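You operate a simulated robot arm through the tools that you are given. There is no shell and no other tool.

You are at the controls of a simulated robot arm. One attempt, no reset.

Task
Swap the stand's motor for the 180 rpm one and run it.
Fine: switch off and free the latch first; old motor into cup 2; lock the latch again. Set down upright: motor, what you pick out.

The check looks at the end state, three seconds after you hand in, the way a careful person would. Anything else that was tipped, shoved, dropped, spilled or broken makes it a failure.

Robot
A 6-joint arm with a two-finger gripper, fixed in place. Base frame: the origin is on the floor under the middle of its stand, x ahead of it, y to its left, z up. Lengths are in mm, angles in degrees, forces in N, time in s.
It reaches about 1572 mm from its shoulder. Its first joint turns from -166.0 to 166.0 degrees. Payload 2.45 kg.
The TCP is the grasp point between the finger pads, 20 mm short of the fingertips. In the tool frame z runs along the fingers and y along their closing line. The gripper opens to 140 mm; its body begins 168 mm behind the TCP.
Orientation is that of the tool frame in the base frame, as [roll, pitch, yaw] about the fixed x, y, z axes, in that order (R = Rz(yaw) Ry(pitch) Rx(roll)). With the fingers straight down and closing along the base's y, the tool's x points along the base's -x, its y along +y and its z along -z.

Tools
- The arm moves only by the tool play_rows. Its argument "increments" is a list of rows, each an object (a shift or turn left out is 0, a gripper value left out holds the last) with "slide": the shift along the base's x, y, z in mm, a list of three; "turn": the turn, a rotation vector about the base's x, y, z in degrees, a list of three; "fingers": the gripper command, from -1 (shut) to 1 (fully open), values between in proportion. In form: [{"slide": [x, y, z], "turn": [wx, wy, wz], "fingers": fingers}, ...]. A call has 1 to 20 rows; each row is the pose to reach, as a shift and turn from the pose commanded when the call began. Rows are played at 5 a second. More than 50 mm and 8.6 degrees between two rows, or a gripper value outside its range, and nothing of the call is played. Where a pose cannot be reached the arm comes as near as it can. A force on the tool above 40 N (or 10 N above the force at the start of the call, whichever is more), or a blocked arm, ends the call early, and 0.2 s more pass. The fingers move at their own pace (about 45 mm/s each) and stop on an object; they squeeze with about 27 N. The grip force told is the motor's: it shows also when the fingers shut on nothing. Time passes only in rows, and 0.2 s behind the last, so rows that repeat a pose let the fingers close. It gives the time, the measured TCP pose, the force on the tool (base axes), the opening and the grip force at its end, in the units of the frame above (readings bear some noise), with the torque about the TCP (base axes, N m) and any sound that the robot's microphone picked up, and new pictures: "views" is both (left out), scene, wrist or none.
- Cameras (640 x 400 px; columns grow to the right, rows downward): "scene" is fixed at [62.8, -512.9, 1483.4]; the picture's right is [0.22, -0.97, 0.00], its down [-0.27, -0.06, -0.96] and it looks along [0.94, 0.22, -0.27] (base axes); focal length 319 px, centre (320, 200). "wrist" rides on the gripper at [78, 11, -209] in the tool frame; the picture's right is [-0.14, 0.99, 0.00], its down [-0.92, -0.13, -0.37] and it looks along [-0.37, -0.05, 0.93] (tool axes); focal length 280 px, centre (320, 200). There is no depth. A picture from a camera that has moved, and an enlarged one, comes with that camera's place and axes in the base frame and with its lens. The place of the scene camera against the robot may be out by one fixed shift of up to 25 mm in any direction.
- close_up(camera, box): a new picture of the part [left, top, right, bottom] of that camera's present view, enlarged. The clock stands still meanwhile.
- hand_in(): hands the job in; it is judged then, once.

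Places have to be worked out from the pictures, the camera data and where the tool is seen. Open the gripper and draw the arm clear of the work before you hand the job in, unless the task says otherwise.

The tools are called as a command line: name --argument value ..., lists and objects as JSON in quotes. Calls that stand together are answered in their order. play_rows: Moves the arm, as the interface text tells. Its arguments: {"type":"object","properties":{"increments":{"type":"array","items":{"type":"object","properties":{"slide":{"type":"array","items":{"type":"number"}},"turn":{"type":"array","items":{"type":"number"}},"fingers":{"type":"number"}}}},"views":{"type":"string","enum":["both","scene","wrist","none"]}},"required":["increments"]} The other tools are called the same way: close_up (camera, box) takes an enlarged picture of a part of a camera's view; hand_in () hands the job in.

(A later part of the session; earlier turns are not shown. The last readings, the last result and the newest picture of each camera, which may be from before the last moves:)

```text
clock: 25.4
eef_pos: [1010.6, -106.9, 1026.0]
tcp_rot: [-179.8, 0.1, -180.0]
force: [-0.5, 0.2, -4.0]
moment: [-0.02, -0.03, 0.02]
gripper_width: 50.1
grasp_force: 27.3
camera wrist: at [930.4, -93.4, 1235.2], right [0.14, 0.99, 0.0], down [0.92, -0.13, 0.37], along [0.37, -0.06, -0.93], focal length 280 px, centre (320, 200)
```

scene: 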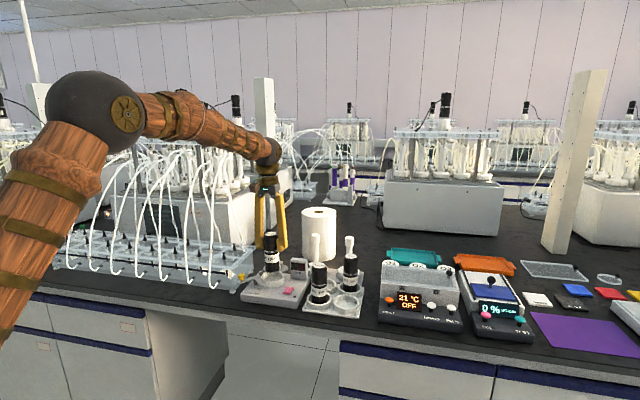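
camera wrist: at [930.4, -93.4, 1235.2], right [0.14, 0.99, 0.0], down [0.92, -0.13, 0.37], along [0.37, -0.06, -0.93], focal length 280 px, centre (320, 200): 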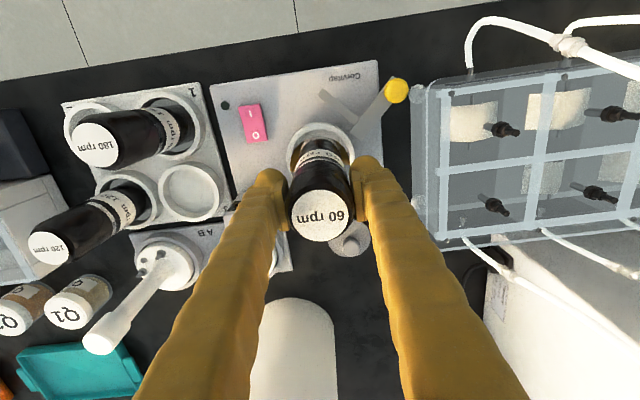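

The old motor is out, weighing about 4 N. I carry it at a safe height toward cup 2 near (949, -380), turning the gripper 45° so the fingers stay clear of the neighbouring 180 and 120 rpm motors.

play_rows --increments '[{"slide": [0, 0, 40]}, {"slide": [0, 0, 80]}, {"slide": [0, 0, 115]}, {"slide": [-10, -40, 120], "turn": [0, 0, 7]}, {"slide": [-20, -85, 120], "turn": [0, 0, 14]}, {"slide": [-30, -130, 120], "turn": [0, 0, 21]}, {"slide": [-40, -175, 120], "turn": [0, 0, 28]}, {"slide": [-50, -220, 120], "turn": [0, 0, 35]}, {"slide": [-57, -255, 120], "turn": [0, 0, 42]}, {"slide": [-60, -275, 120], "turn": [0, 0, 45]}, {"slide": [-60, -275, 120], "turn": [0, 0, 45]}]' --views "both"

```text
clock: 27.8
eef_pos: [949.0, -379.9, 1145.1]
tcp_rot: [-179.8, 0.1, -135.1]
force: [0.0, -0.2, -4.0]
moment: [-0.02, -0.01, 0.01]
gripper_width: 50.2
grasp_force: 27.1
camera wrist: at [884.4, -427.5, 1354.4], right [-0.6, 0.8, 0.0], down [0.74, 0.56, 0.37], along [0.3, 0.22, -0.93], focal length 280 px, centre (320, 200)
```

scene: 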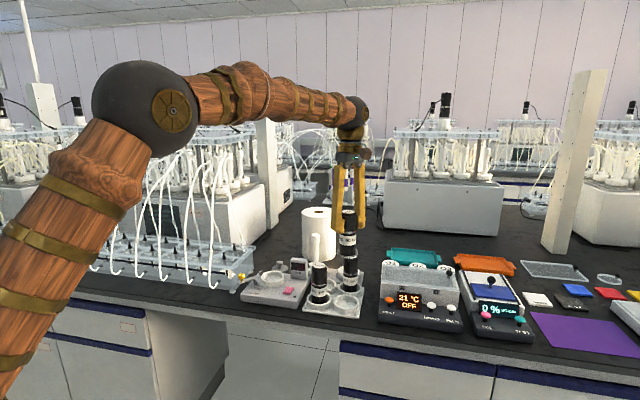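
wrist: 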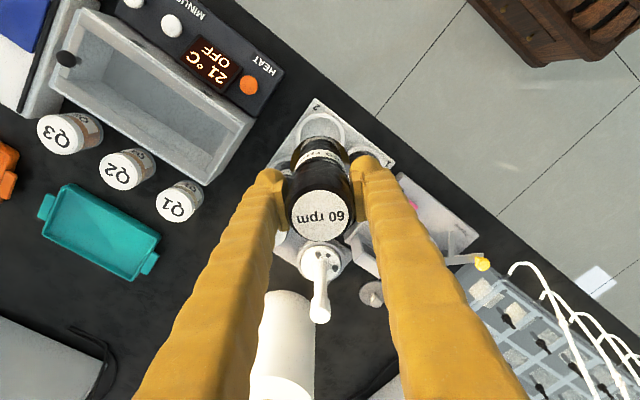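

close_up --camera "wrist" --box '[250, 90, 410, 250]'

close_up --camera "scene" --box '[290, 190, 400, 325]'

```text
2.50 times, centred on (330, 170) of wrist
camera zoom: at [884.4, -427.5, 1354.4], right [-0.6, 0.8, 0.0], down [0.74, 0.56, 0.37], along [0.3, 0.22, -0.93], focal length 701 px, centre (295, 275)
```

zoom: 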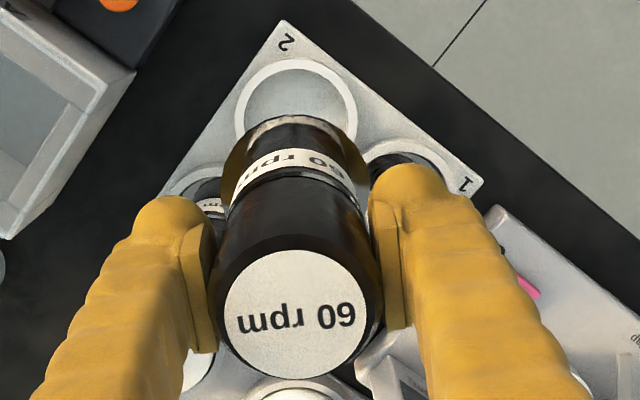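

```text
2.96 times, centred on (345, 258) of scene
camera zoom: at [62.8, -512.9, 1483.4], right [0.22, -0.97, 0.0], down [-0.27, -0.06, -0.96], along [0.94, 0.22, -0.27], focal length 944 px, centre (246, 30)
```

zoom: 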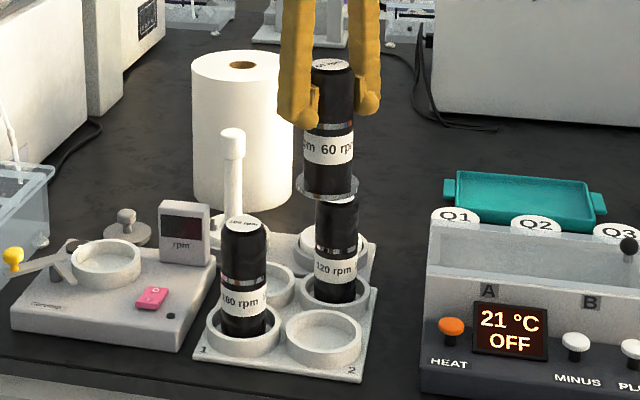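

The motor has a bottom flange of about 60 mm, so cup 2 (inner diameter about 65 mm) needs careful centring. I put the cup's centre at about (947, -380) and lower to just above the rim to compare the two directly.

play_rows --increments '[{"slide": [-1, 0, -40]}, {"slide": [-2, 0, -80]}, {"slide": [-2, 0, -115]}, {"slide": [-2, 0, -138]}, {"slide": [-2, 0, -142]}, {"slide": [-2, 0, -142]}]' --views "both"

```text
clock: 29.1
eef_pos: [948.8, -378.5, 1003.8]
tcp_rot: [-179.8, 0.1, -135.0]
force: [-0.2, 0.2, -3.9]
moment: [-0.03, -0.01, -0.01]
gripper_width: 50.0
grasp_force: 27.0
camera wrist: at [882.9, -426.7, 1212.6], right [-0.6, 0.8, 0.0], down [0.74, 0.56, 0.37], along [0.3, 0.22, -0.93], focal length 280 px, centre (320, 200)
```

scene: 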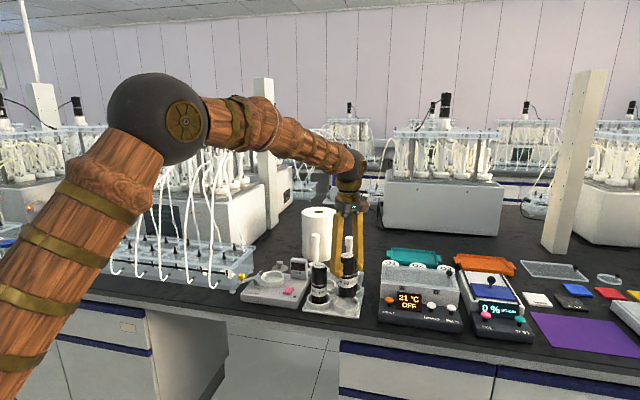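
wrist: 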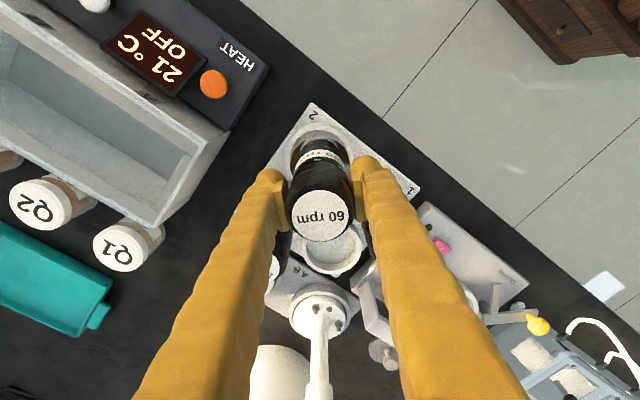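

close_up --camera "wrist" --box '[270, 90, 370, 200]'

close_up --camera "scene" --box '[300, 240, 380, 325]'

```text
3.64 times, centred on (320, 145) of wrist
camera zoom: at [882.9, -426.7, 1212.6], right [-0.6, 0.8, 0.0], down [0.74, 0.56, 0.37], along [0.3, 0.22, -0.93], focal length 1020 px, centre (320, 400)
```

zoom: 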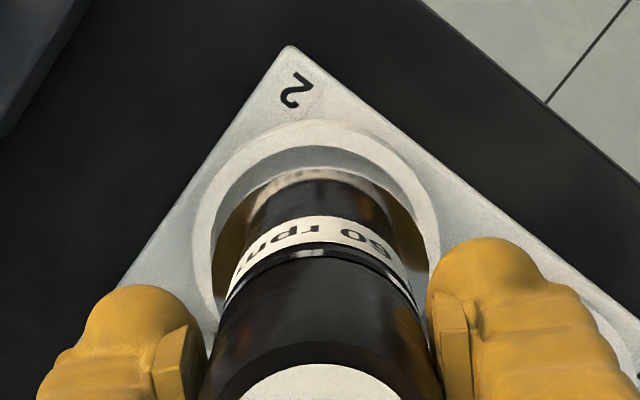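

```text
4.71 times, centred on (340, 282) of scene
camera zoom: at [62.8, -512.9, 1483.4], right [0.22, -0.97, 0.0], down [-0.27, -0.06, -0.96], along [0.94, 0.22, -0.27], focal length 1500 px, centre (226, -188)
```

zoom: 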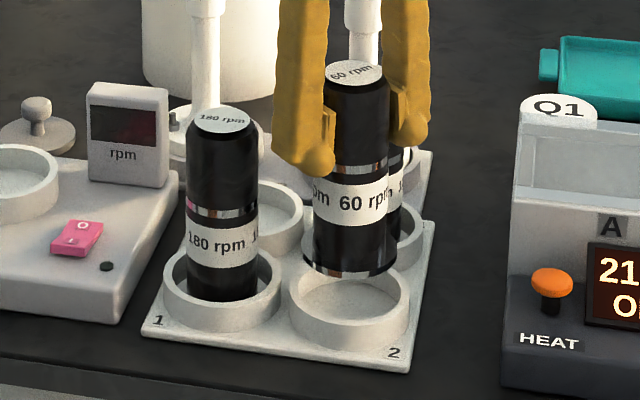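

In the scene view the flange is centred over cup 2, and in the wrist view it is within about 1 mm (cup centre near (946, -380)). I lower it into the cup, slowly near the bottom.

play_rows --increments '[{"slide": [-0.5, -0.5, -8]}, {"slide": [-1, -0.5, -16]}, {"slide": [-1, -0.5, -24]}, {"slide": [-1, -0.5, -30]}, {"slide": [-1, -0.5, -34]}, {"slide": [-1, -0.5, -36]}]' --views "both"

```text
clock: 30.6
eef_pos: [947.4, -378.7, 967.0]
tcp_rot: [-179.7, 0.0, -135.0]
force: [0.6, -0.6, -3.9]
moment: [-0.09, -0.09, 0.03]
gripper_width: 50.1
grasp_force: 27.1
camera wrist: at [881.8, -427.0, 1177.1], right [-0.6, 0.8, 0.0], down [0.74, 0.56, 0.37], along [0.3, 0.22, -0.93], focal length 280 px, centre (320, 200)
```

scene: 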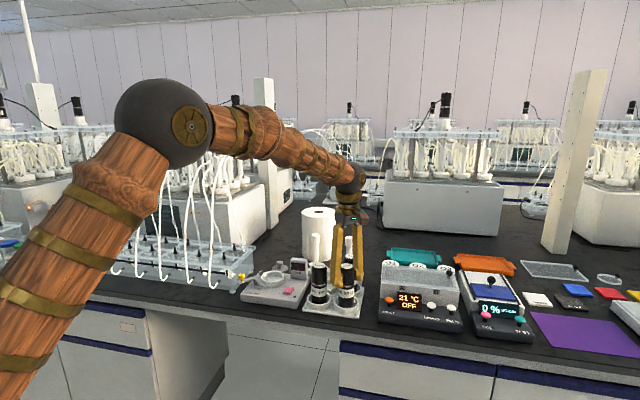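
wrist: 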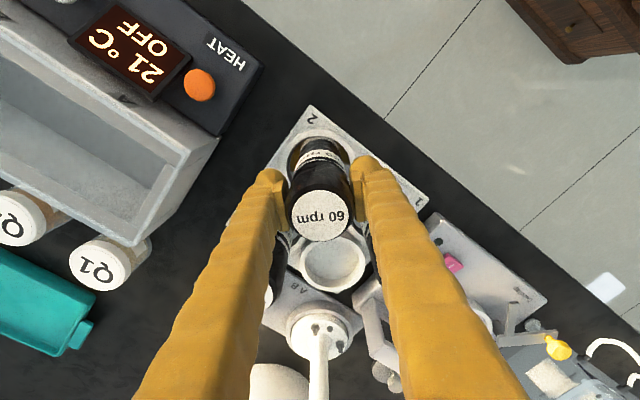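

There is no contact yet and the weight is still on the tool, so the motor is inside the cup and above the floor. I lower in 1.5 mm steps until it rests.

play_rows --increments '[{"slide": [0, 0, -1.5]}, {"slide": [0, 0, -3]}, {"slide": [0, 0, -4.5]}, {"slide": [0, 0, -6]}]' --views "both"

close_up --camera "scene" --box '[300, 240, 380, 325]'

```text
clock: 31.6
eef_pos: [947.3, -380.7, 962.0]
tcp_rot: [-179.8, 0.1, -135.1]
force: [1.8, -0.7, -3.7]
moment: [-0.03, -0.07, 0.0]
gripper_width: 50.3
grasp_force: 27.0
camera wrist: at [881.4, -427.4, 1170.9], right [-0.6, 0.8, 0.0], down [0.74, 0.56, 0.37], along [0.3, 0.22, -0.93], focal length 280 px, centre (320, 200)
```

scene: 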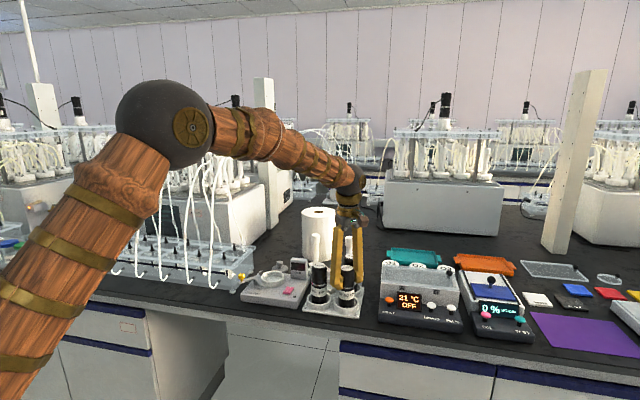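
wrist: 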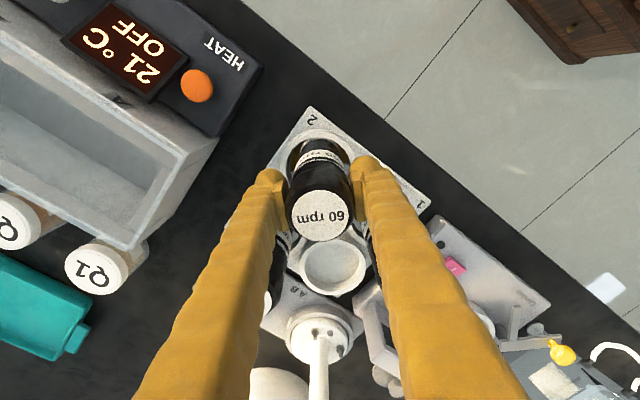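

```text
4.71 times, centred on (340, 282) of scene
camera zoom: at [62.8, -512.9, 1483.4], right [0.22, -0.97, 0.0], down [-0.27, -0.06, -0.96], along [0.94, 0.22, -0.27], focal length 1500 px, centre (226, -188)
```

zoom: 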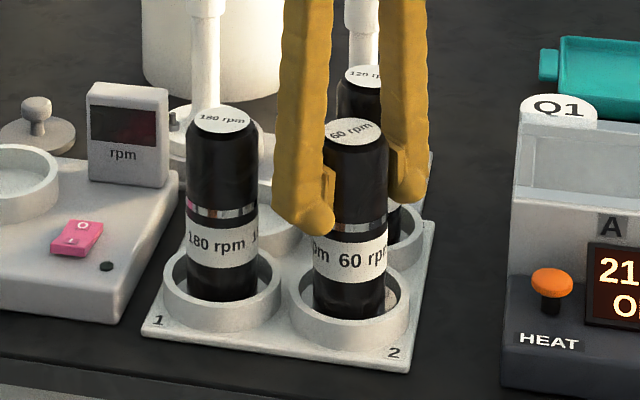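

Compared with the 180 rpm motor, the old motor still seems about 5 mm above the floor. I keep lowering in 1 mm steps until the weight comes off.

play_rows --increments '[{"slide": [0, 0, -1]}, {"slide": [0, 0, -2]}, {"slide": [0, 0, -3]}, {"slide": [0, 0, -4]}]' --views "none"

```text
clock: 32.5
eef_pos: [946.6, -379.7, 958.4]
tcp_rot: [-179.8, 0.1, -135.1]
force: [-1.1, -1.1, -0.2]
moment: [0.01, 0.18, 0.01]
gripper_width: 50.1
grasp_force: 26.8
```

The weight has come off (force z≈0), so the motor is touching down. I lower one more millimetre and check that it stands level.

play_rows --increments '[{"slide": [0, 0, -0.7]}, {"slide": [0, 0, -1.2]}]' --views "both"

close_up --camera "scene" --box '[300, 240, 380, 325]'

close_up --camera "wrist" --box '[250, 90, 440, 260]'

```text
clock: 33.1
eef_pos: [946.6, -380.9, 957.5]
tcp_rot: [-179.8, 0.2, -135.0]
force: [-0.4, -4.3, 16.0]
moment: [0.07, 0.42, 0.1]
gripper_width: 49.9
grasp_force: 27.1
camera wrist: at [881.5, -427.3, 1167.2], right [-0.6, 0.8, -0.01], down [0.74, 0.56, 0.37], along [0.3, 0.22, -0.93], focal length 280 px, centre (320, 200)
```

scene: 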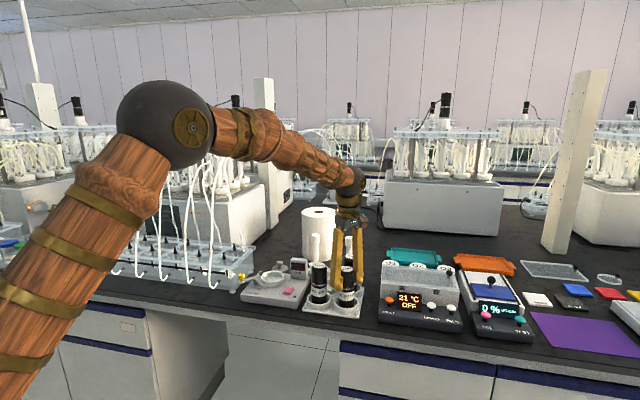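
wrist: 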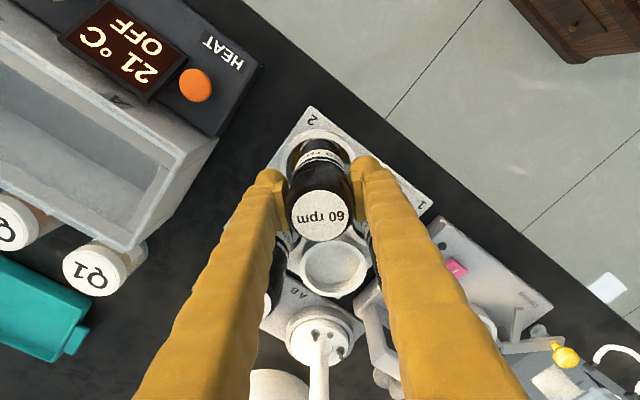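

```text
4.71 times, centred on (340, 282) of scene
camera zoom: at [62.8, -512.9, 1483.4], right [0.22, -0.97, 0.0], down [-0.27, -0.06, -0.96], along [0.94, 0.22, -0.27], focal length 1500 px, centre (226, -188)
```

zoom: 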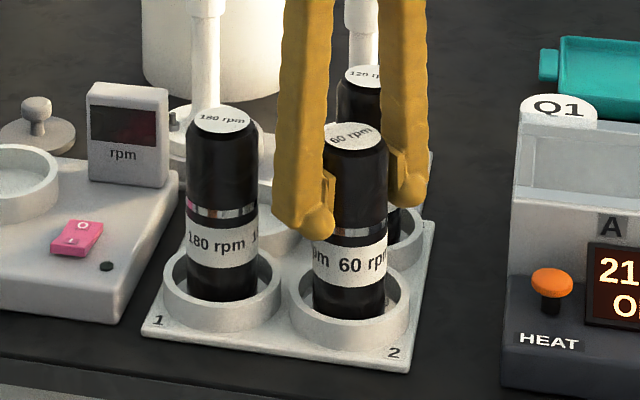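

```text
2.35 times, centred on (345, 175) of wrist
camera zoom: at [881.5, -427.3, 1167.2], right [-0.6, 0.8, -0.01], down [0.74, 0.56, 0.37], along [0.3, 0.22, -0.93], focal length 660 px, centre (261, 259)
```

zoom: 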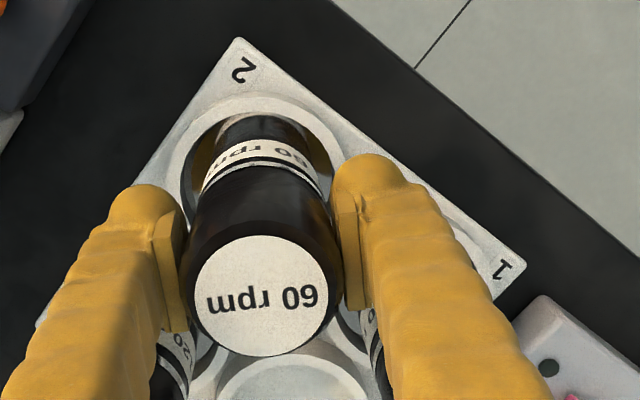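

The force of 16 N and the matching top heights show the old motor is resting on the floor of cup 2. I relax the push, open a little to release it, then rise straight up.

play_rows --increments '[{"slide": [0, 0, 1]}, {"slide": [0, 0, 1], "fingers": -0.22}, {"slide": [0, 0, 1], "fingers": -0.1}, {"slide": [0, 0, 1], "fingers": 0.0}, {"slide": [0, 0, 1], "fingers": 0.0}]' --views "both"

```text
clock: 34.4
eef_pos: [947.5, -380.9, 957.5]
tcp_rot: [-179.8, 0.0, -135.1]
force: [0.1, -0.3, 0.1]
moment: [0.01, 0.0, -0.01]
gripper_width: 70.0
grasp_force: 0.0
camera wrist: at [881.8, -427.2, 1167.0], right [-0.6, 0.8, 0.0], down [0.74, 0.56, 0.37], along [0.3, 0.22, -0.93], focal length 280 px, centre (320, 200)
```

scene: 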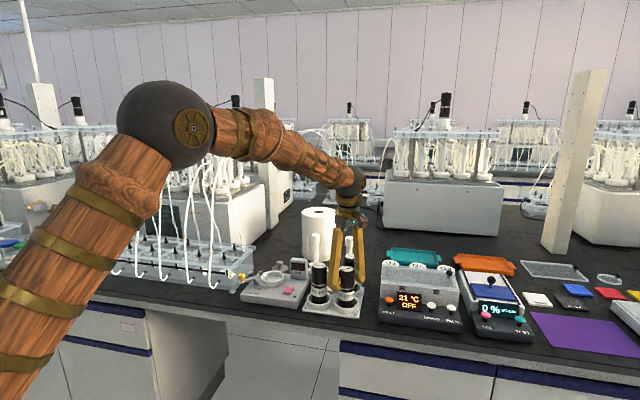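
wrist: 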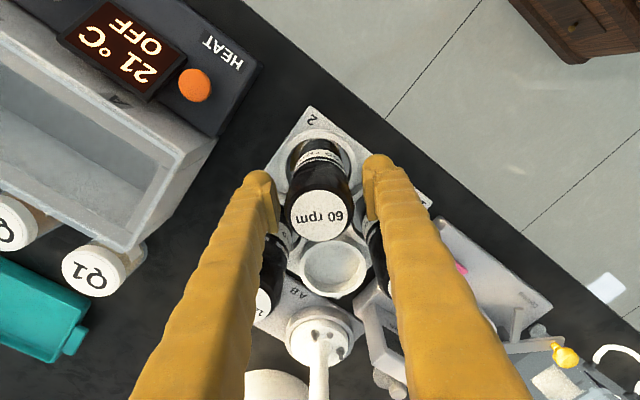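

The motor stands free. I rise straight up and move over the 180 rpm motor at about (948, -288).

play_rows --increments '[{"slide": [0, 0, 15]}, {"slide": [0, 0, 45]}, {"slide": [0, 0, 85]}, {"slide": [0, 0, 125]}, {"slide": [0, 40, 130], "fingers": 0.25}, {"slide": [0, 80, 130]}, {"slide": [0, 92, 130]}, {"slide": [0, 92, 130]}]' --views "both"

close_up --camera "scene" --box '[290, 225, 390, 325]'

close_up --camera "wrist" --box '[230, 90, 430, 270]'

```text
clock: 36.1
eef_pos: [946.3, -287.8, 1088.0]
tcp_rot: [-179.8, 0.1, -135.0]
force: [0.3, -0.1, 0.6]
moment: [-0.02, 0.02, 0.0]
gripper_width: 87.6
grasp_force: 0.1
camera wrist: at [881.6, -334.5, 1297.5], right [-0.6, 0.8, 0.0], down [0.74, 0.56, 0.37], along [0.3, 0.22, -0.93], focal length 280 px, centre (320, 200)
```

scene: 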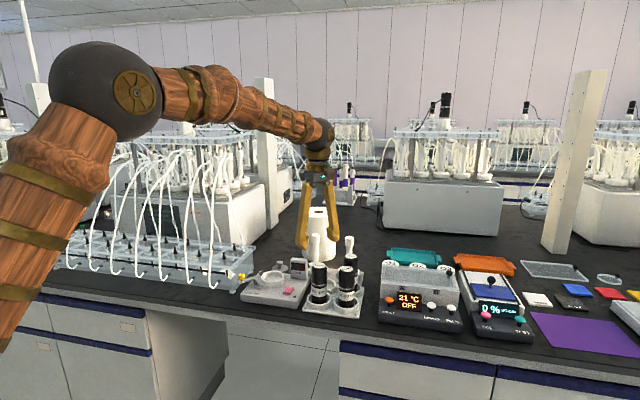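
wrist: 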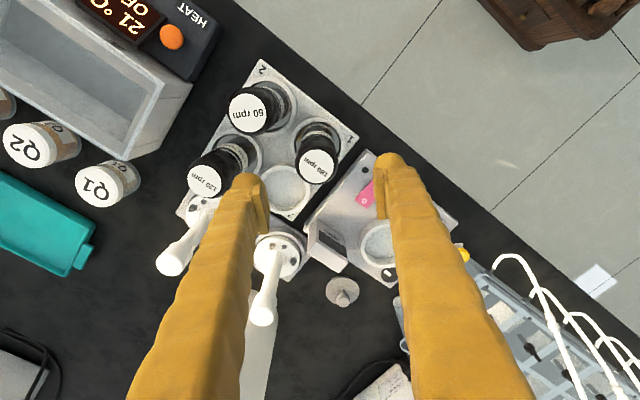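

```text
4.00 times, centred on (340, 275) of scene
camera zoom: at [62.8, -512.9, 1483.4], right [0.22, -0.97, 0.0], down [-0.27, -0.06, -0.96], along [0.94, 0.22, -0.27], focal length 1275 px, centre (240, -100)
```

zoom: 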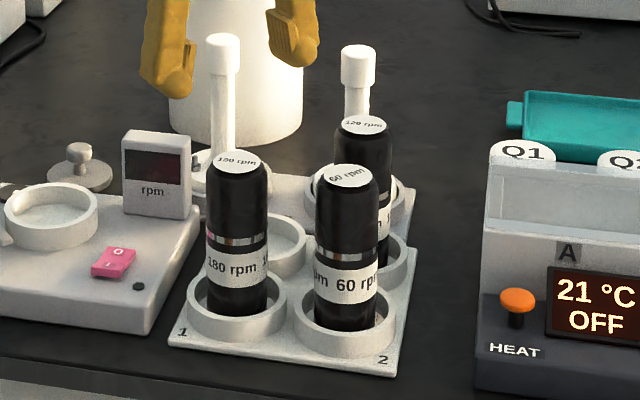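

```text
2.22 times, centred on (330, 180) of wrist
camera zoom: at [881.6, -334.5, 1297.5], right [-0.6, 0.8, 0.0], down [0.74, 0.56, 0.37], along [0.3, 0.22, -0.93], focal length 623 px, centre (298, 244)
```

zoom: 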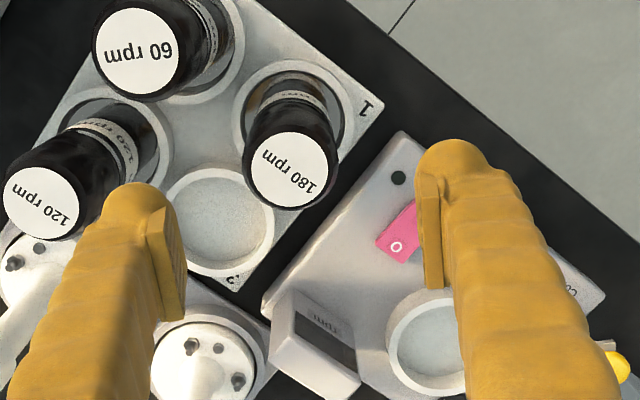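

The old motor stands upright in cup 2. I put the 180 rpm motor at about (948.5, -288), so I shift 2.5 mm and lower to z≈960 around it.

play_rows --increments '[{"slide": [2.5, 0, -35]}, {"slide": [2.5, 0, -75]}, {"slide": [2.5, 0, -110]}, {"slide": [2.5, 0, -124]}, {"slide": [2.5, 0, -126.6]}, {"slide": [2.5, 0, -126.6]}]' --views "both"

close_up --camera "wrist" --box '[230, 90, 430, 270]'

```text
clock: 37.5
eef_pos: [948.3, -287.7, 961.7]
tcp_rot: [-179.7, 0.1, -135.1]
force: [-0.5, -0.6, 0.0]
moment: [-0.01, 0.02, -0.02]
gripper_width: 87.4
grasp_force: 0.0
camera wrist: at [883.4, -335.2, 1170.7], right [-0.6, 0.8, 0.0], down [0.74, 0.56, 0.37], along [0.3, 0.22, -0.93], focal length 280 px, centre (320, 200)
```

scene: 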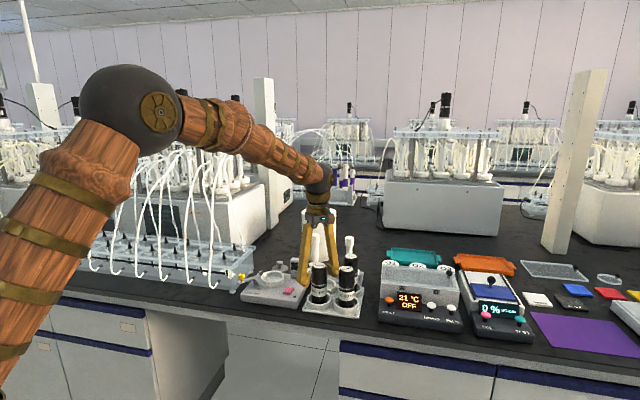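
wrist: 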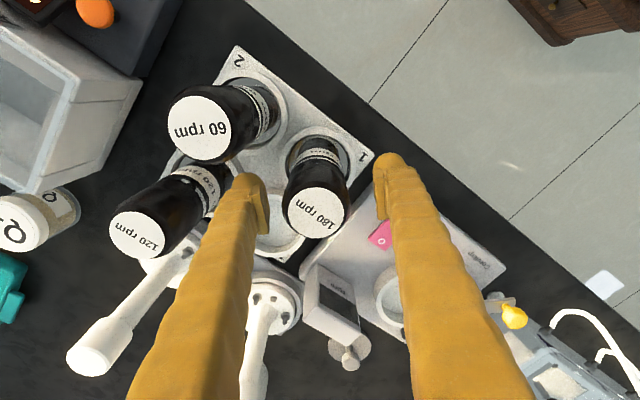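

```text
2.22 times, centred on (330, 180) of wrist
camera zoom: at [883.4, -335.2, 1170.7], right [-0.6, 0.8, 0.0], down [0.74, 0.56, 0.37], along [0.3, 0.22, -0.93], focal length 623 px, centre (298, 244)
```

zoom: 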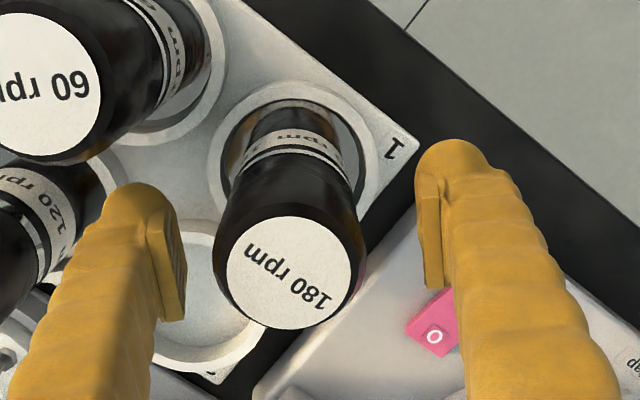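

The motor's top is within about 1.5 mm of the tool axis. I make a small correction and close on it.

play_rows --increments '[{"slide": [-1, -1, 0]}, {"slide": [-1, -1, 0], "fingers": -1}, {"slide": [-1, -1, 0]}, {"slide": [-1, -1, 0]}, {"slide": [-1, -1, 0]}, {"slide": [-1, -1, 0]}, {"slide": [-1, -1, 0]}]' --views "both"

```text
clock: 39.1
eef_pos: [946.6, -288.7, 961.2]
tcp_rot: [-179.7, 0.1, -135.1]
force: [2.6, -2.1, 5.2]
moment: [-0.01, -0.06, 0.04]
gripper_width: 49.7
grasp_force: 27.2
camera wrist: at [882.6, -336.5, 1170.8], right [-0.6, 0.8, 0.0], down [0.74, 0.56, 0.37], along [0.3, 0.22, -0.93], focal length 280 px, centre (320, 200)
```

scene: 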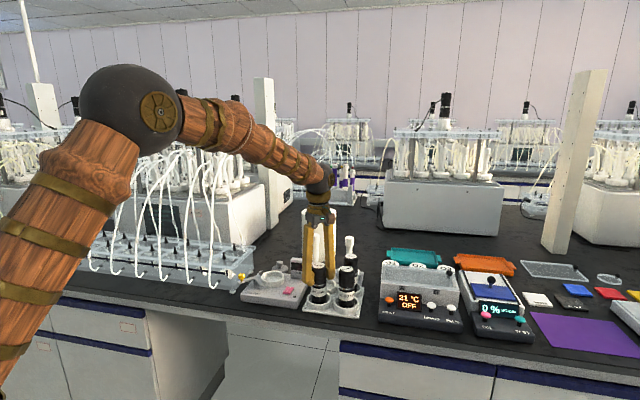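
wrist: 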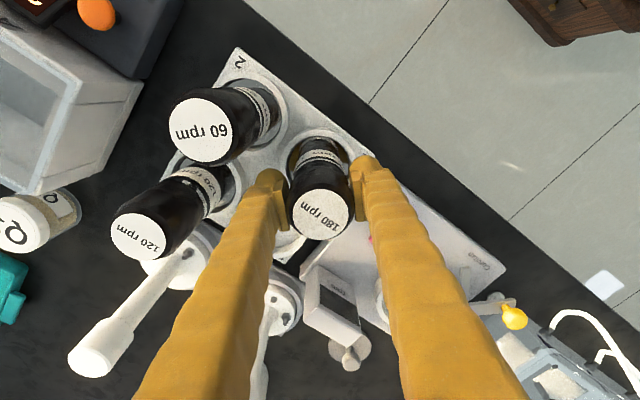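

The 180 rpm motor is gripped at 49.7 mm. I lift it straight up and then carry it over to the stand's socket, staying above everything.

play_rows --increments '[{"slide": [0, 0, 5]}, {"slide": [0, 0, 15]}, {"slide": [0, 0, 35]}, {"slide": [0, 0, 70]}, {"slide": [0, 0, 110]}, {"slide": [0, 0, 150]}, {"slide": [5, 10, 180]}, {"slide": [18, 50, 180]}, {"slide": [31, 95, 180]}, {"slide": [45, 140, 180]}, {"slide": [57, 170, 180]}, {"slide": [62, 184, 180]}, {"slide": [62, 184, 180]}]' --views "both"

close_up --camera "wrist" --box '[230, 70, 430, 250]'

close_up --camera "scene" --box '[220, 190, 390, 325]'

```text
clock: 42.0
eef_pos: [1010.3, -103.6, 1142.0]
tcp_rot: [-179.7, 0.1, -135.0]
force: [0.0, 0.4, -4.4]
moment: [0.02, -0.01, 0.01]
gripper_width: 49.8
grasp_force: 27.2
camera wrist: at [945.0, -152.2, 1351.2], right [-0.6, 0.8, 0.0], down [0.74, 0.56, 0.37], along [0.3, 0.22, -0.93], focal length 280 px, centre (320, 200)
```

scene: 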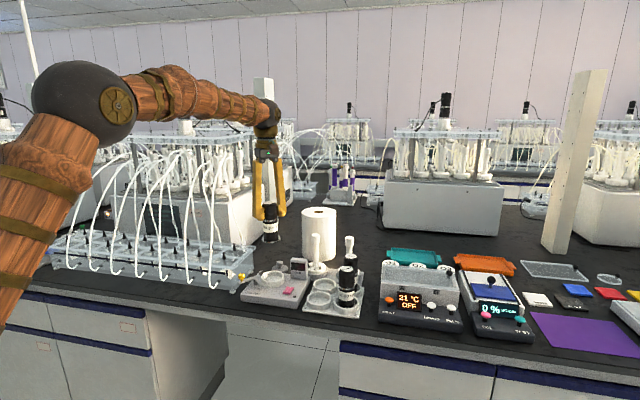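
wrist: 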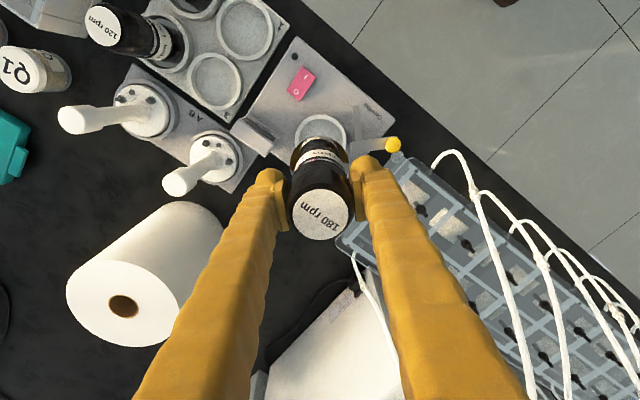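

```text
2.22 times, centred on (330, 160) of wrist
camera zoom: at [945.0, -152.2, 1351.2], right [-0.6, 0.8, 0.0], down [0.74, 0.56, 0.37], along [0.3, 0.22, -0.93], focal length 623 px, centre (298, 289)
```

zoom: 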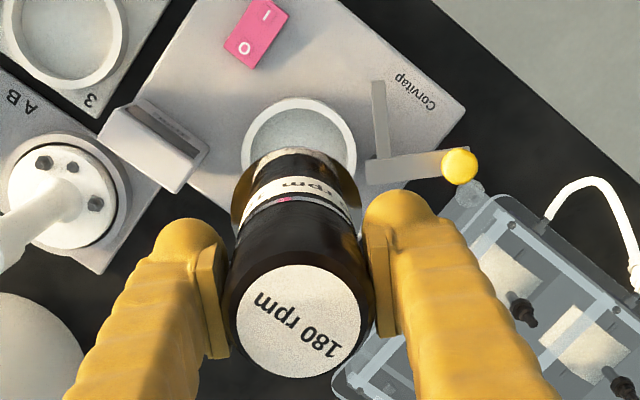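

```text
2.96 times, centred on (305, 258) of scene
camera zoom: at [62.8, -512.9, 1483.4], right [0.22, -0.97, 0.0], down [-0.27, -0.06, -0.96], along [0.94, 0.22, -0.27], focal length 944 px, centre (364, 30)
```

zoom: 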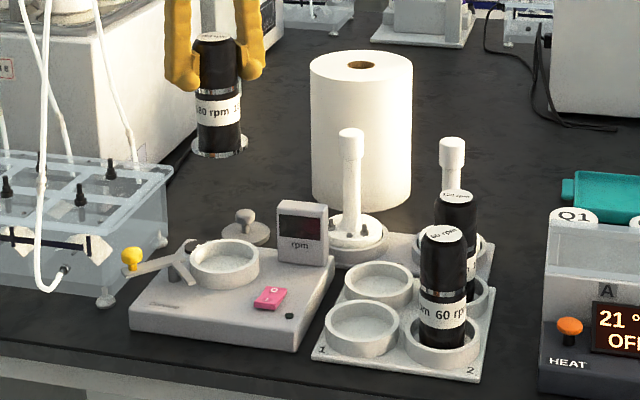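

The socket ring's centre looks to be about (1005.5, -105), and the old motor sat about 3 mm behind that. I aim for x≈1008 and lower to just above the rim to compare.

play_rows --increments '[{"slide": [-1, 0, -40]}, {"slide": [-1.4, 0, -80]}, {"slide": [-1.4, 0, -110]}, {"slide": [-1.4, 0, -124]}, {"slide": [-1.4, 0, -126]}, {"slide": [-1.4, 0, -126]}]' --views "both"

close_up --camera "wrist" --box '[260, 80, 380, 200]'

close_up --camera "scene" --box '[230, 235, 320, 310]'

```text
clock: 43.4
eef_pos: [1009.3, -104.6, 1015.0]
tcp_rot: [-179.8, 0.1, -135.0]
force: [0.6, 0.4, -4.2]
moment: [-0.01, 0.0, 0.0]
gripper_width: 49.8
grasp_force: 27.0
camera wrist: at [943.9, -152.7, 1224.0], right [-0.6, 0.8, 0.0], down [0.74, 0.56, 0.37], along [0.3, 0.22, -0.93], focal length 280 px, centre (320, 200)
```

scene: 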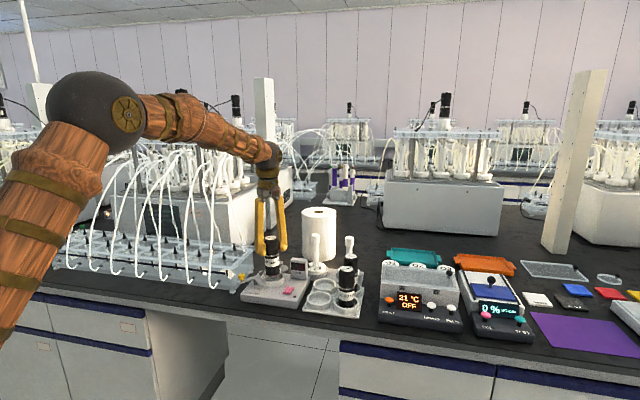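
wrist: 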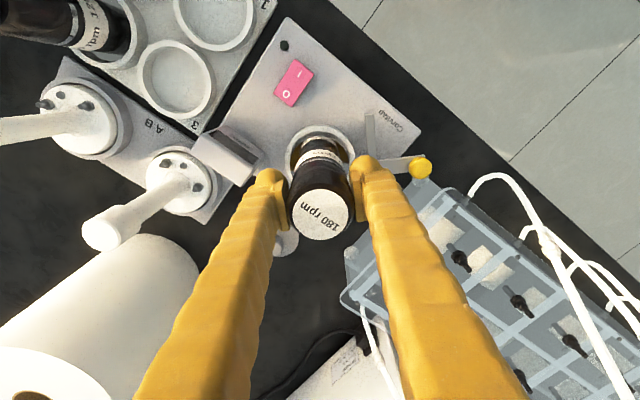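

```text
3.33 times, centred on (320, 140) of wrist
camera zoom: at [943.9, -152.7, 1224.0], right [-0.6, 0.8, 0.0], down [0.74, 0.56, 0.37], along [0.3, 0.22, -0.93], focal length 935 px, centre (320, 400)
```

zoom: 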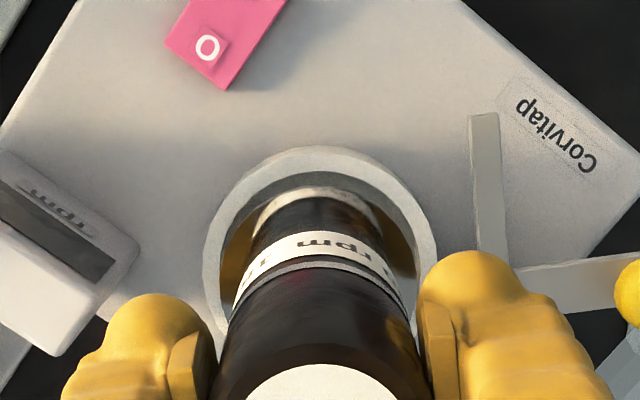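

```text
5.33 times, centred on (275, 272) of scene
camera zoom: at [62.8, -512.9, 1483.4], right [0.22, -0.97, 0.0], down [-0.27, -0.06, -0.96], along [0.94, 0.22, -0.27], focal length 1700 px, centre (560, -187)
```

zoom: 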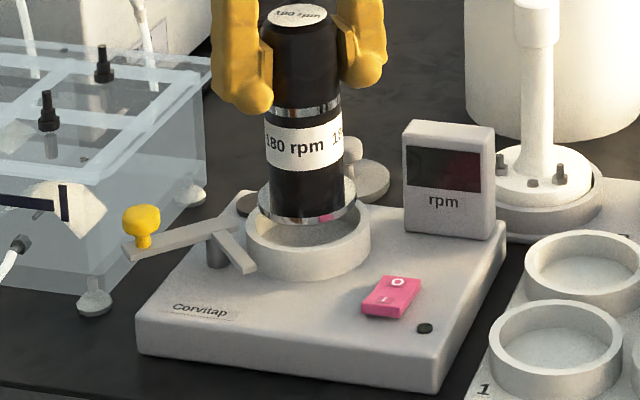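

Correcting for the visible outer wall of the ring, its centre comes out at about (1008, -104.4), which matches where the motor hangs now. I lower into the socket, expecting it to seat near TCP z≈983.

play_rows --increments '[{"slide": [0, 0, -6]}, {"slide": [0, 0, -12]}, {"slide": [0, 0, -18]}, {"slide": [0, 0, -22]}, {"slide": [0, 0, -25]}, {"slide": [0, 0, -27]}, {"slide": [0, 0, -28]}]' --views "scene"

```text
clock: 45.0
eef_pos: [1009.3, -105.0, 985.9]
tcp_rot: [-179.9, 0.1, -135.0]
force: [0.2, -0.6, -3.9]
moment: [-0.01, -0.01, 0.02]
gripper_width: 49.6
grasp_force: 26.9
```

scene: 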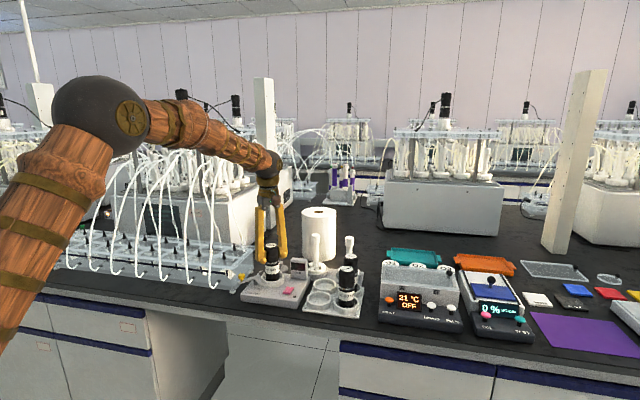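

It is inside the ring with the weight still carried. I lower in 1 mm steps until it seats.

play_rows --increments '[{"slide": [0, 0, -1]}, {"slide": [0, 0, -2]}, {"slide": [0, 0, -3]}]' --views "none"

```text
clock: 45.8
eef_pos: [1009.2, -105.8, 984.1]
tcp_rot: [-179.7, 0.1, -135.0]
force: [-0.7, -1.2, 0.9]
moment: [0.03, 0.06, 0.0]
gripper_width: 49.8
grasp_force: 27.2
```

The weight has come off at about z≈983, as predicted. I add a slight press and look to confirm it is seated.

play_rows --increments '[{"slide": [0, 0, -0.5]}, {"slide": [0, 0, -0.8]}]' --views "both"

close_up --camera "scene" --box '[230, 235, 320, 310]'

close_up --camera "wrist" --box '[260, 80, 380, 200]'

```text
clock: 46.4
eef_pos: [1008.3, -104.7, 984.0]
tcp_rot: [-179.7, 0.2, -135.0]
force: [-0.2, -1.5, 14.3]
moment: [0.21, 0.25, 0.0]
gripper_width: 49.8
grasp_force: 27.1
camera wrist: at [943.9, -152.4, 1193.5], right [-0.6, 0.8, -0.01], down [0.74, 0.56, 0.37], along [0.3, 0.22, -0.93], focal length 280 px, centre (320, 200)
```

scene: 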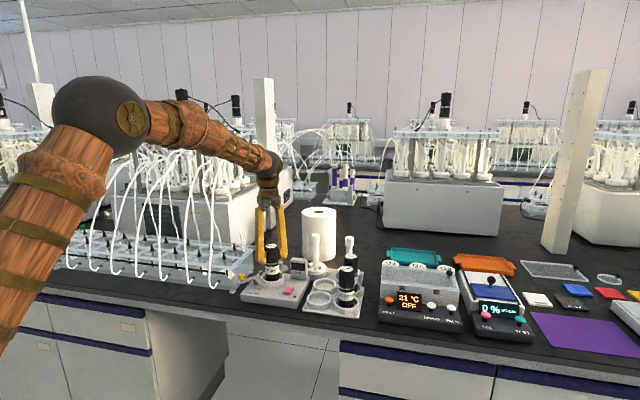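
wrist: 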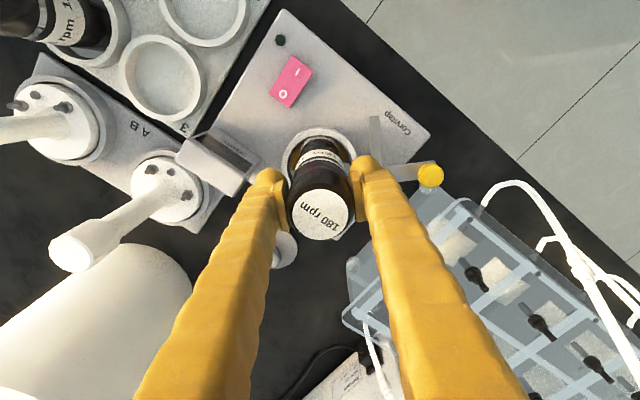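

```text
5.33 times, centred on (275, 272) of scene
camera zoom: at [62.8, -512.9, 1483.4], right [0.22, -0.97, 0.0], down [-0.27, -0.06, -0.96], along [0.94, 0.22, -0.27], focal length 1700 px, centre (560, -187)
```

zoom: 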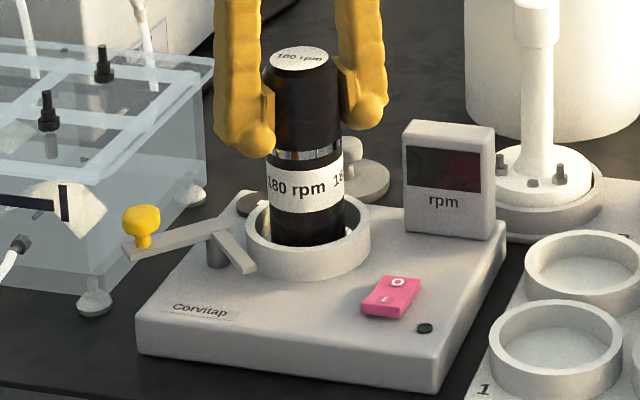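

```text
3.33 times, centred on (320, 140) of wrist
camera zoom: at [943.9, -152.4, 1193.5], right [-0.6, 0.8, -0.01], down [0.74, 0.56, 0.37], along [0.3, 0.22, -0.93], focal length 935 px, centre (320, 400)
```

zoom: 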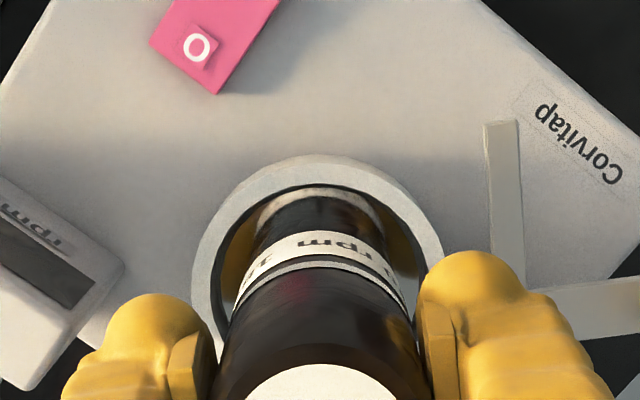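

The 180 rpm motor sits at the same height and place as the old one did, with 14 N of seating contact. I relax, open to only about 60 mm so the finger stays clear of the display, then rise straight up.

play_rows --increments '[{"slide": [0, 0, 0.8]}, {"slide": [0, 0, 0.8], "fingers": -0.22}, {"slide": [0, 0, 0.8], "fingers": -0.143}, {"slide": [0, 0, 0.8], "fingers": -0.143}, {"slide": [0, 0, 10]}, {"slide": [0, 0, 30]}, {"slide": [0, 0, 65]}, {"slide": [0, 0, 105]}, {"slide": [0, 0, 145]}, {"slide": [0, 0, 160]}]' --views "both"

close_up --camera "wrist" --box '[230, 70, 430, 250]'

close_up --camera "scene" --box '[230, 235, 320, 310]'

```text
clock: 48.5
eef_pos: [1009.6, -105.2, 1140.9]
tcp_rot: [-179.8, 0.0, -134.9]
force: [-0.6, -0.1, -0.3]
moment: [0.01, 0.03, -0.01]
gripper_width: 60.0
grasp_force: 0.1
camera wrist: at [943.9, -153.2, 1352.4], right [-0.6, 0.8, 0.0], down [0.74, 0.56, 0.37], along [0.3, 0.22, -0.93], focal length 280 px, centre (320, 200)
```

scene: 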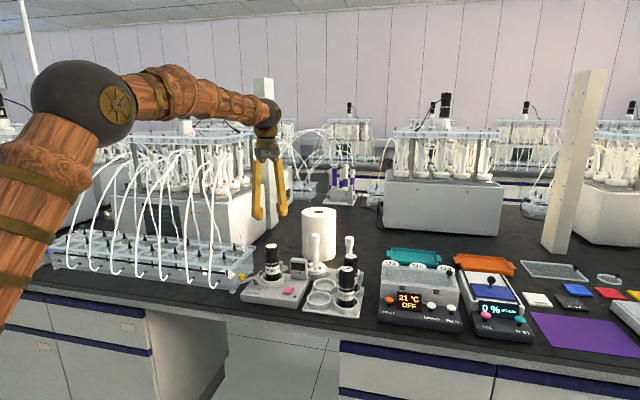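
wrist: 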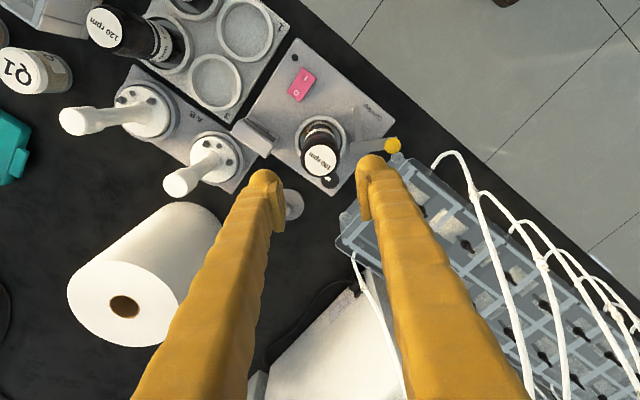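

```text
2.22 times, centred on (330, 160) of wrist
camera zoom: at [943.9, -153.2, 1352.4], right [-0.6, 0.8, 0.0], down [0.74, 0.56, 0.37], along [0.3, 0.22, -0.93], focal length 623 px, centre (298, 289)
```

zoom: 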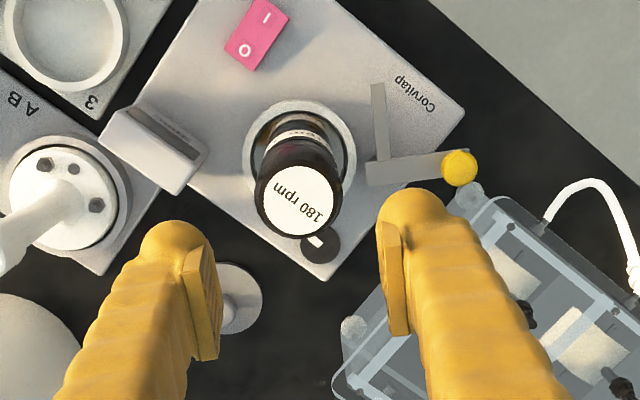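

```text
5.33 times, centred on (275, 272) of scene
camera zoom: at [62.8, -512.9, 1483.4], right [0.22, -0.97, 0.0], down [-0.27, -0.06, -0.96], along [0.94, 0.22, -0.27], focal length 1700 px, centre (560, -187)
```

zoom: 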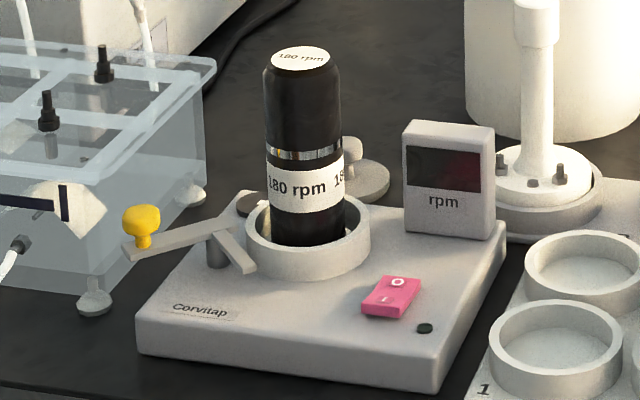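

The 180 rpm motor stands seated and the latch arm is still swung out in front of it. To close the latch I will grip the knob with the closing line along x, so the fingers stay off the rack. I move above the knob at about (944, -17) with another 45° turn.

play_rows --increments '[{"slide": [-10, 12, 0], "turn": [0, 0, 7.5]}, {"slide": [-20, 26, 0], "turn": [0, 0, 15]}, {"slide": [-32, 40, -10], "turn": [0, 0, 22.5]}, {"slide": [-44, 55, -25], "turn": [0, 0, 30]}, {"slide": [-55, 70, -45], "turn": [0, 0, 37.5]}, {"slide": [-64, 83, -65], "turn": [0, 0, 45]}, {"slide": [-64, 83, -82], "turn": [0, 0, 45], "fingers": -0.2}, {"slide": [-64, 83, -82], "turn": [0, 0, 45]}]' --views "both"

close_up --camera "wrist" --box '[230, 90, 430, 270]'

close_up --camera "scene" --box '[200, 170, 320, 310]'

```text
clock: 50.4
eef_pos: [943.8, -20.6, 1059.8]
tcp_rot: [-179.8, 0.1, -89.8]
force: [-0.2, 0.7, 0.1]
moment: [-0.02, 0.03, 0.04]
gripper_width: 56.2
grasp_force: 0.0
camera wrist: at [931.2, -100.5, 1269.9], right [-0.99, 0.14, 0.0], down [0.13, 0.92, 0.37], along [0.05, 0.37, -0.93], focal length 280 px, centre (320, 200)
```

scene: 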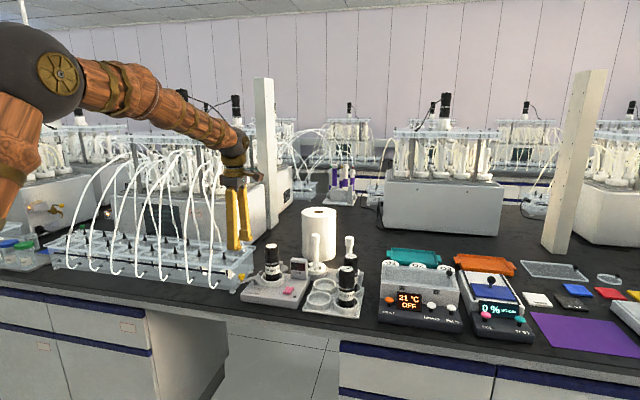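
wrist: 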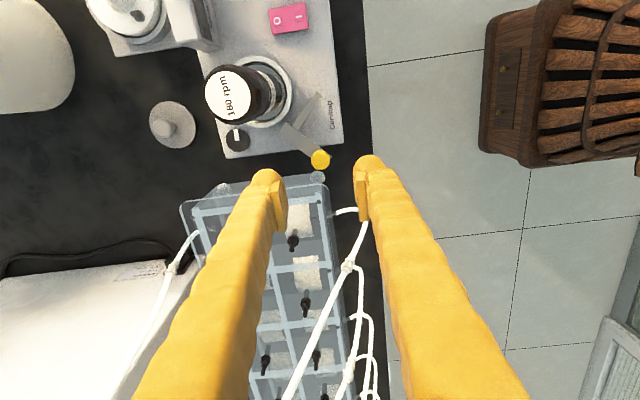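

```text
2.22 times, centred on (330, 180) of wrist
camera zoom: at [931.2, -100.5, 1269.9], right [-0.99, 0.14, 0.0], down [0.13, 0.92, 0.37], along [0.05, 0.37, -0.93], focal length 623 px, centre (298, 244)
```

zoom: 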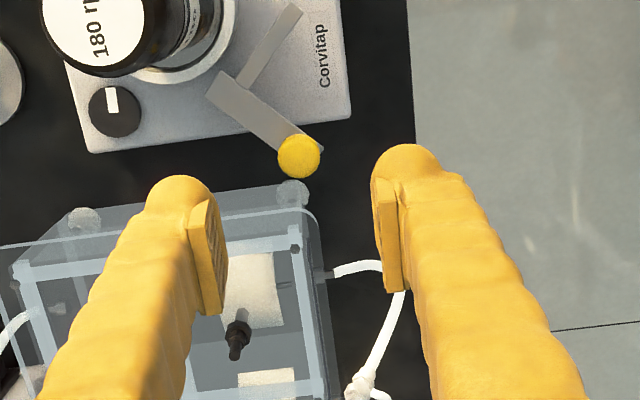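

```text
2.86 times, centred on (260, 240) of scene
camera zoom: at [62.8, -512.9, 1483.4], right [0.22, -0.97, 0.0], down [-0.27, -0.06, -0.96], along [0.94, 0.22, -0.27], focal length 910 px, centre (491, 86)
```

zoom: 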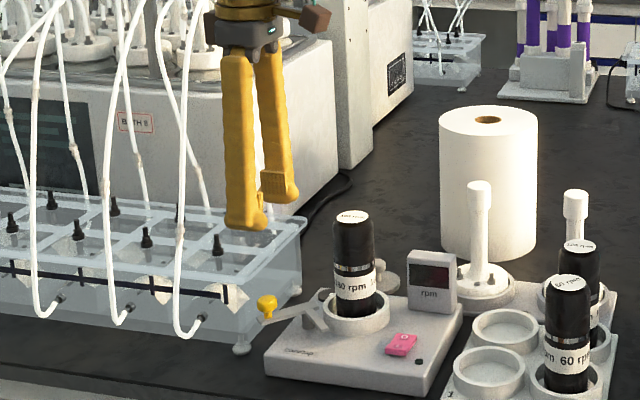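

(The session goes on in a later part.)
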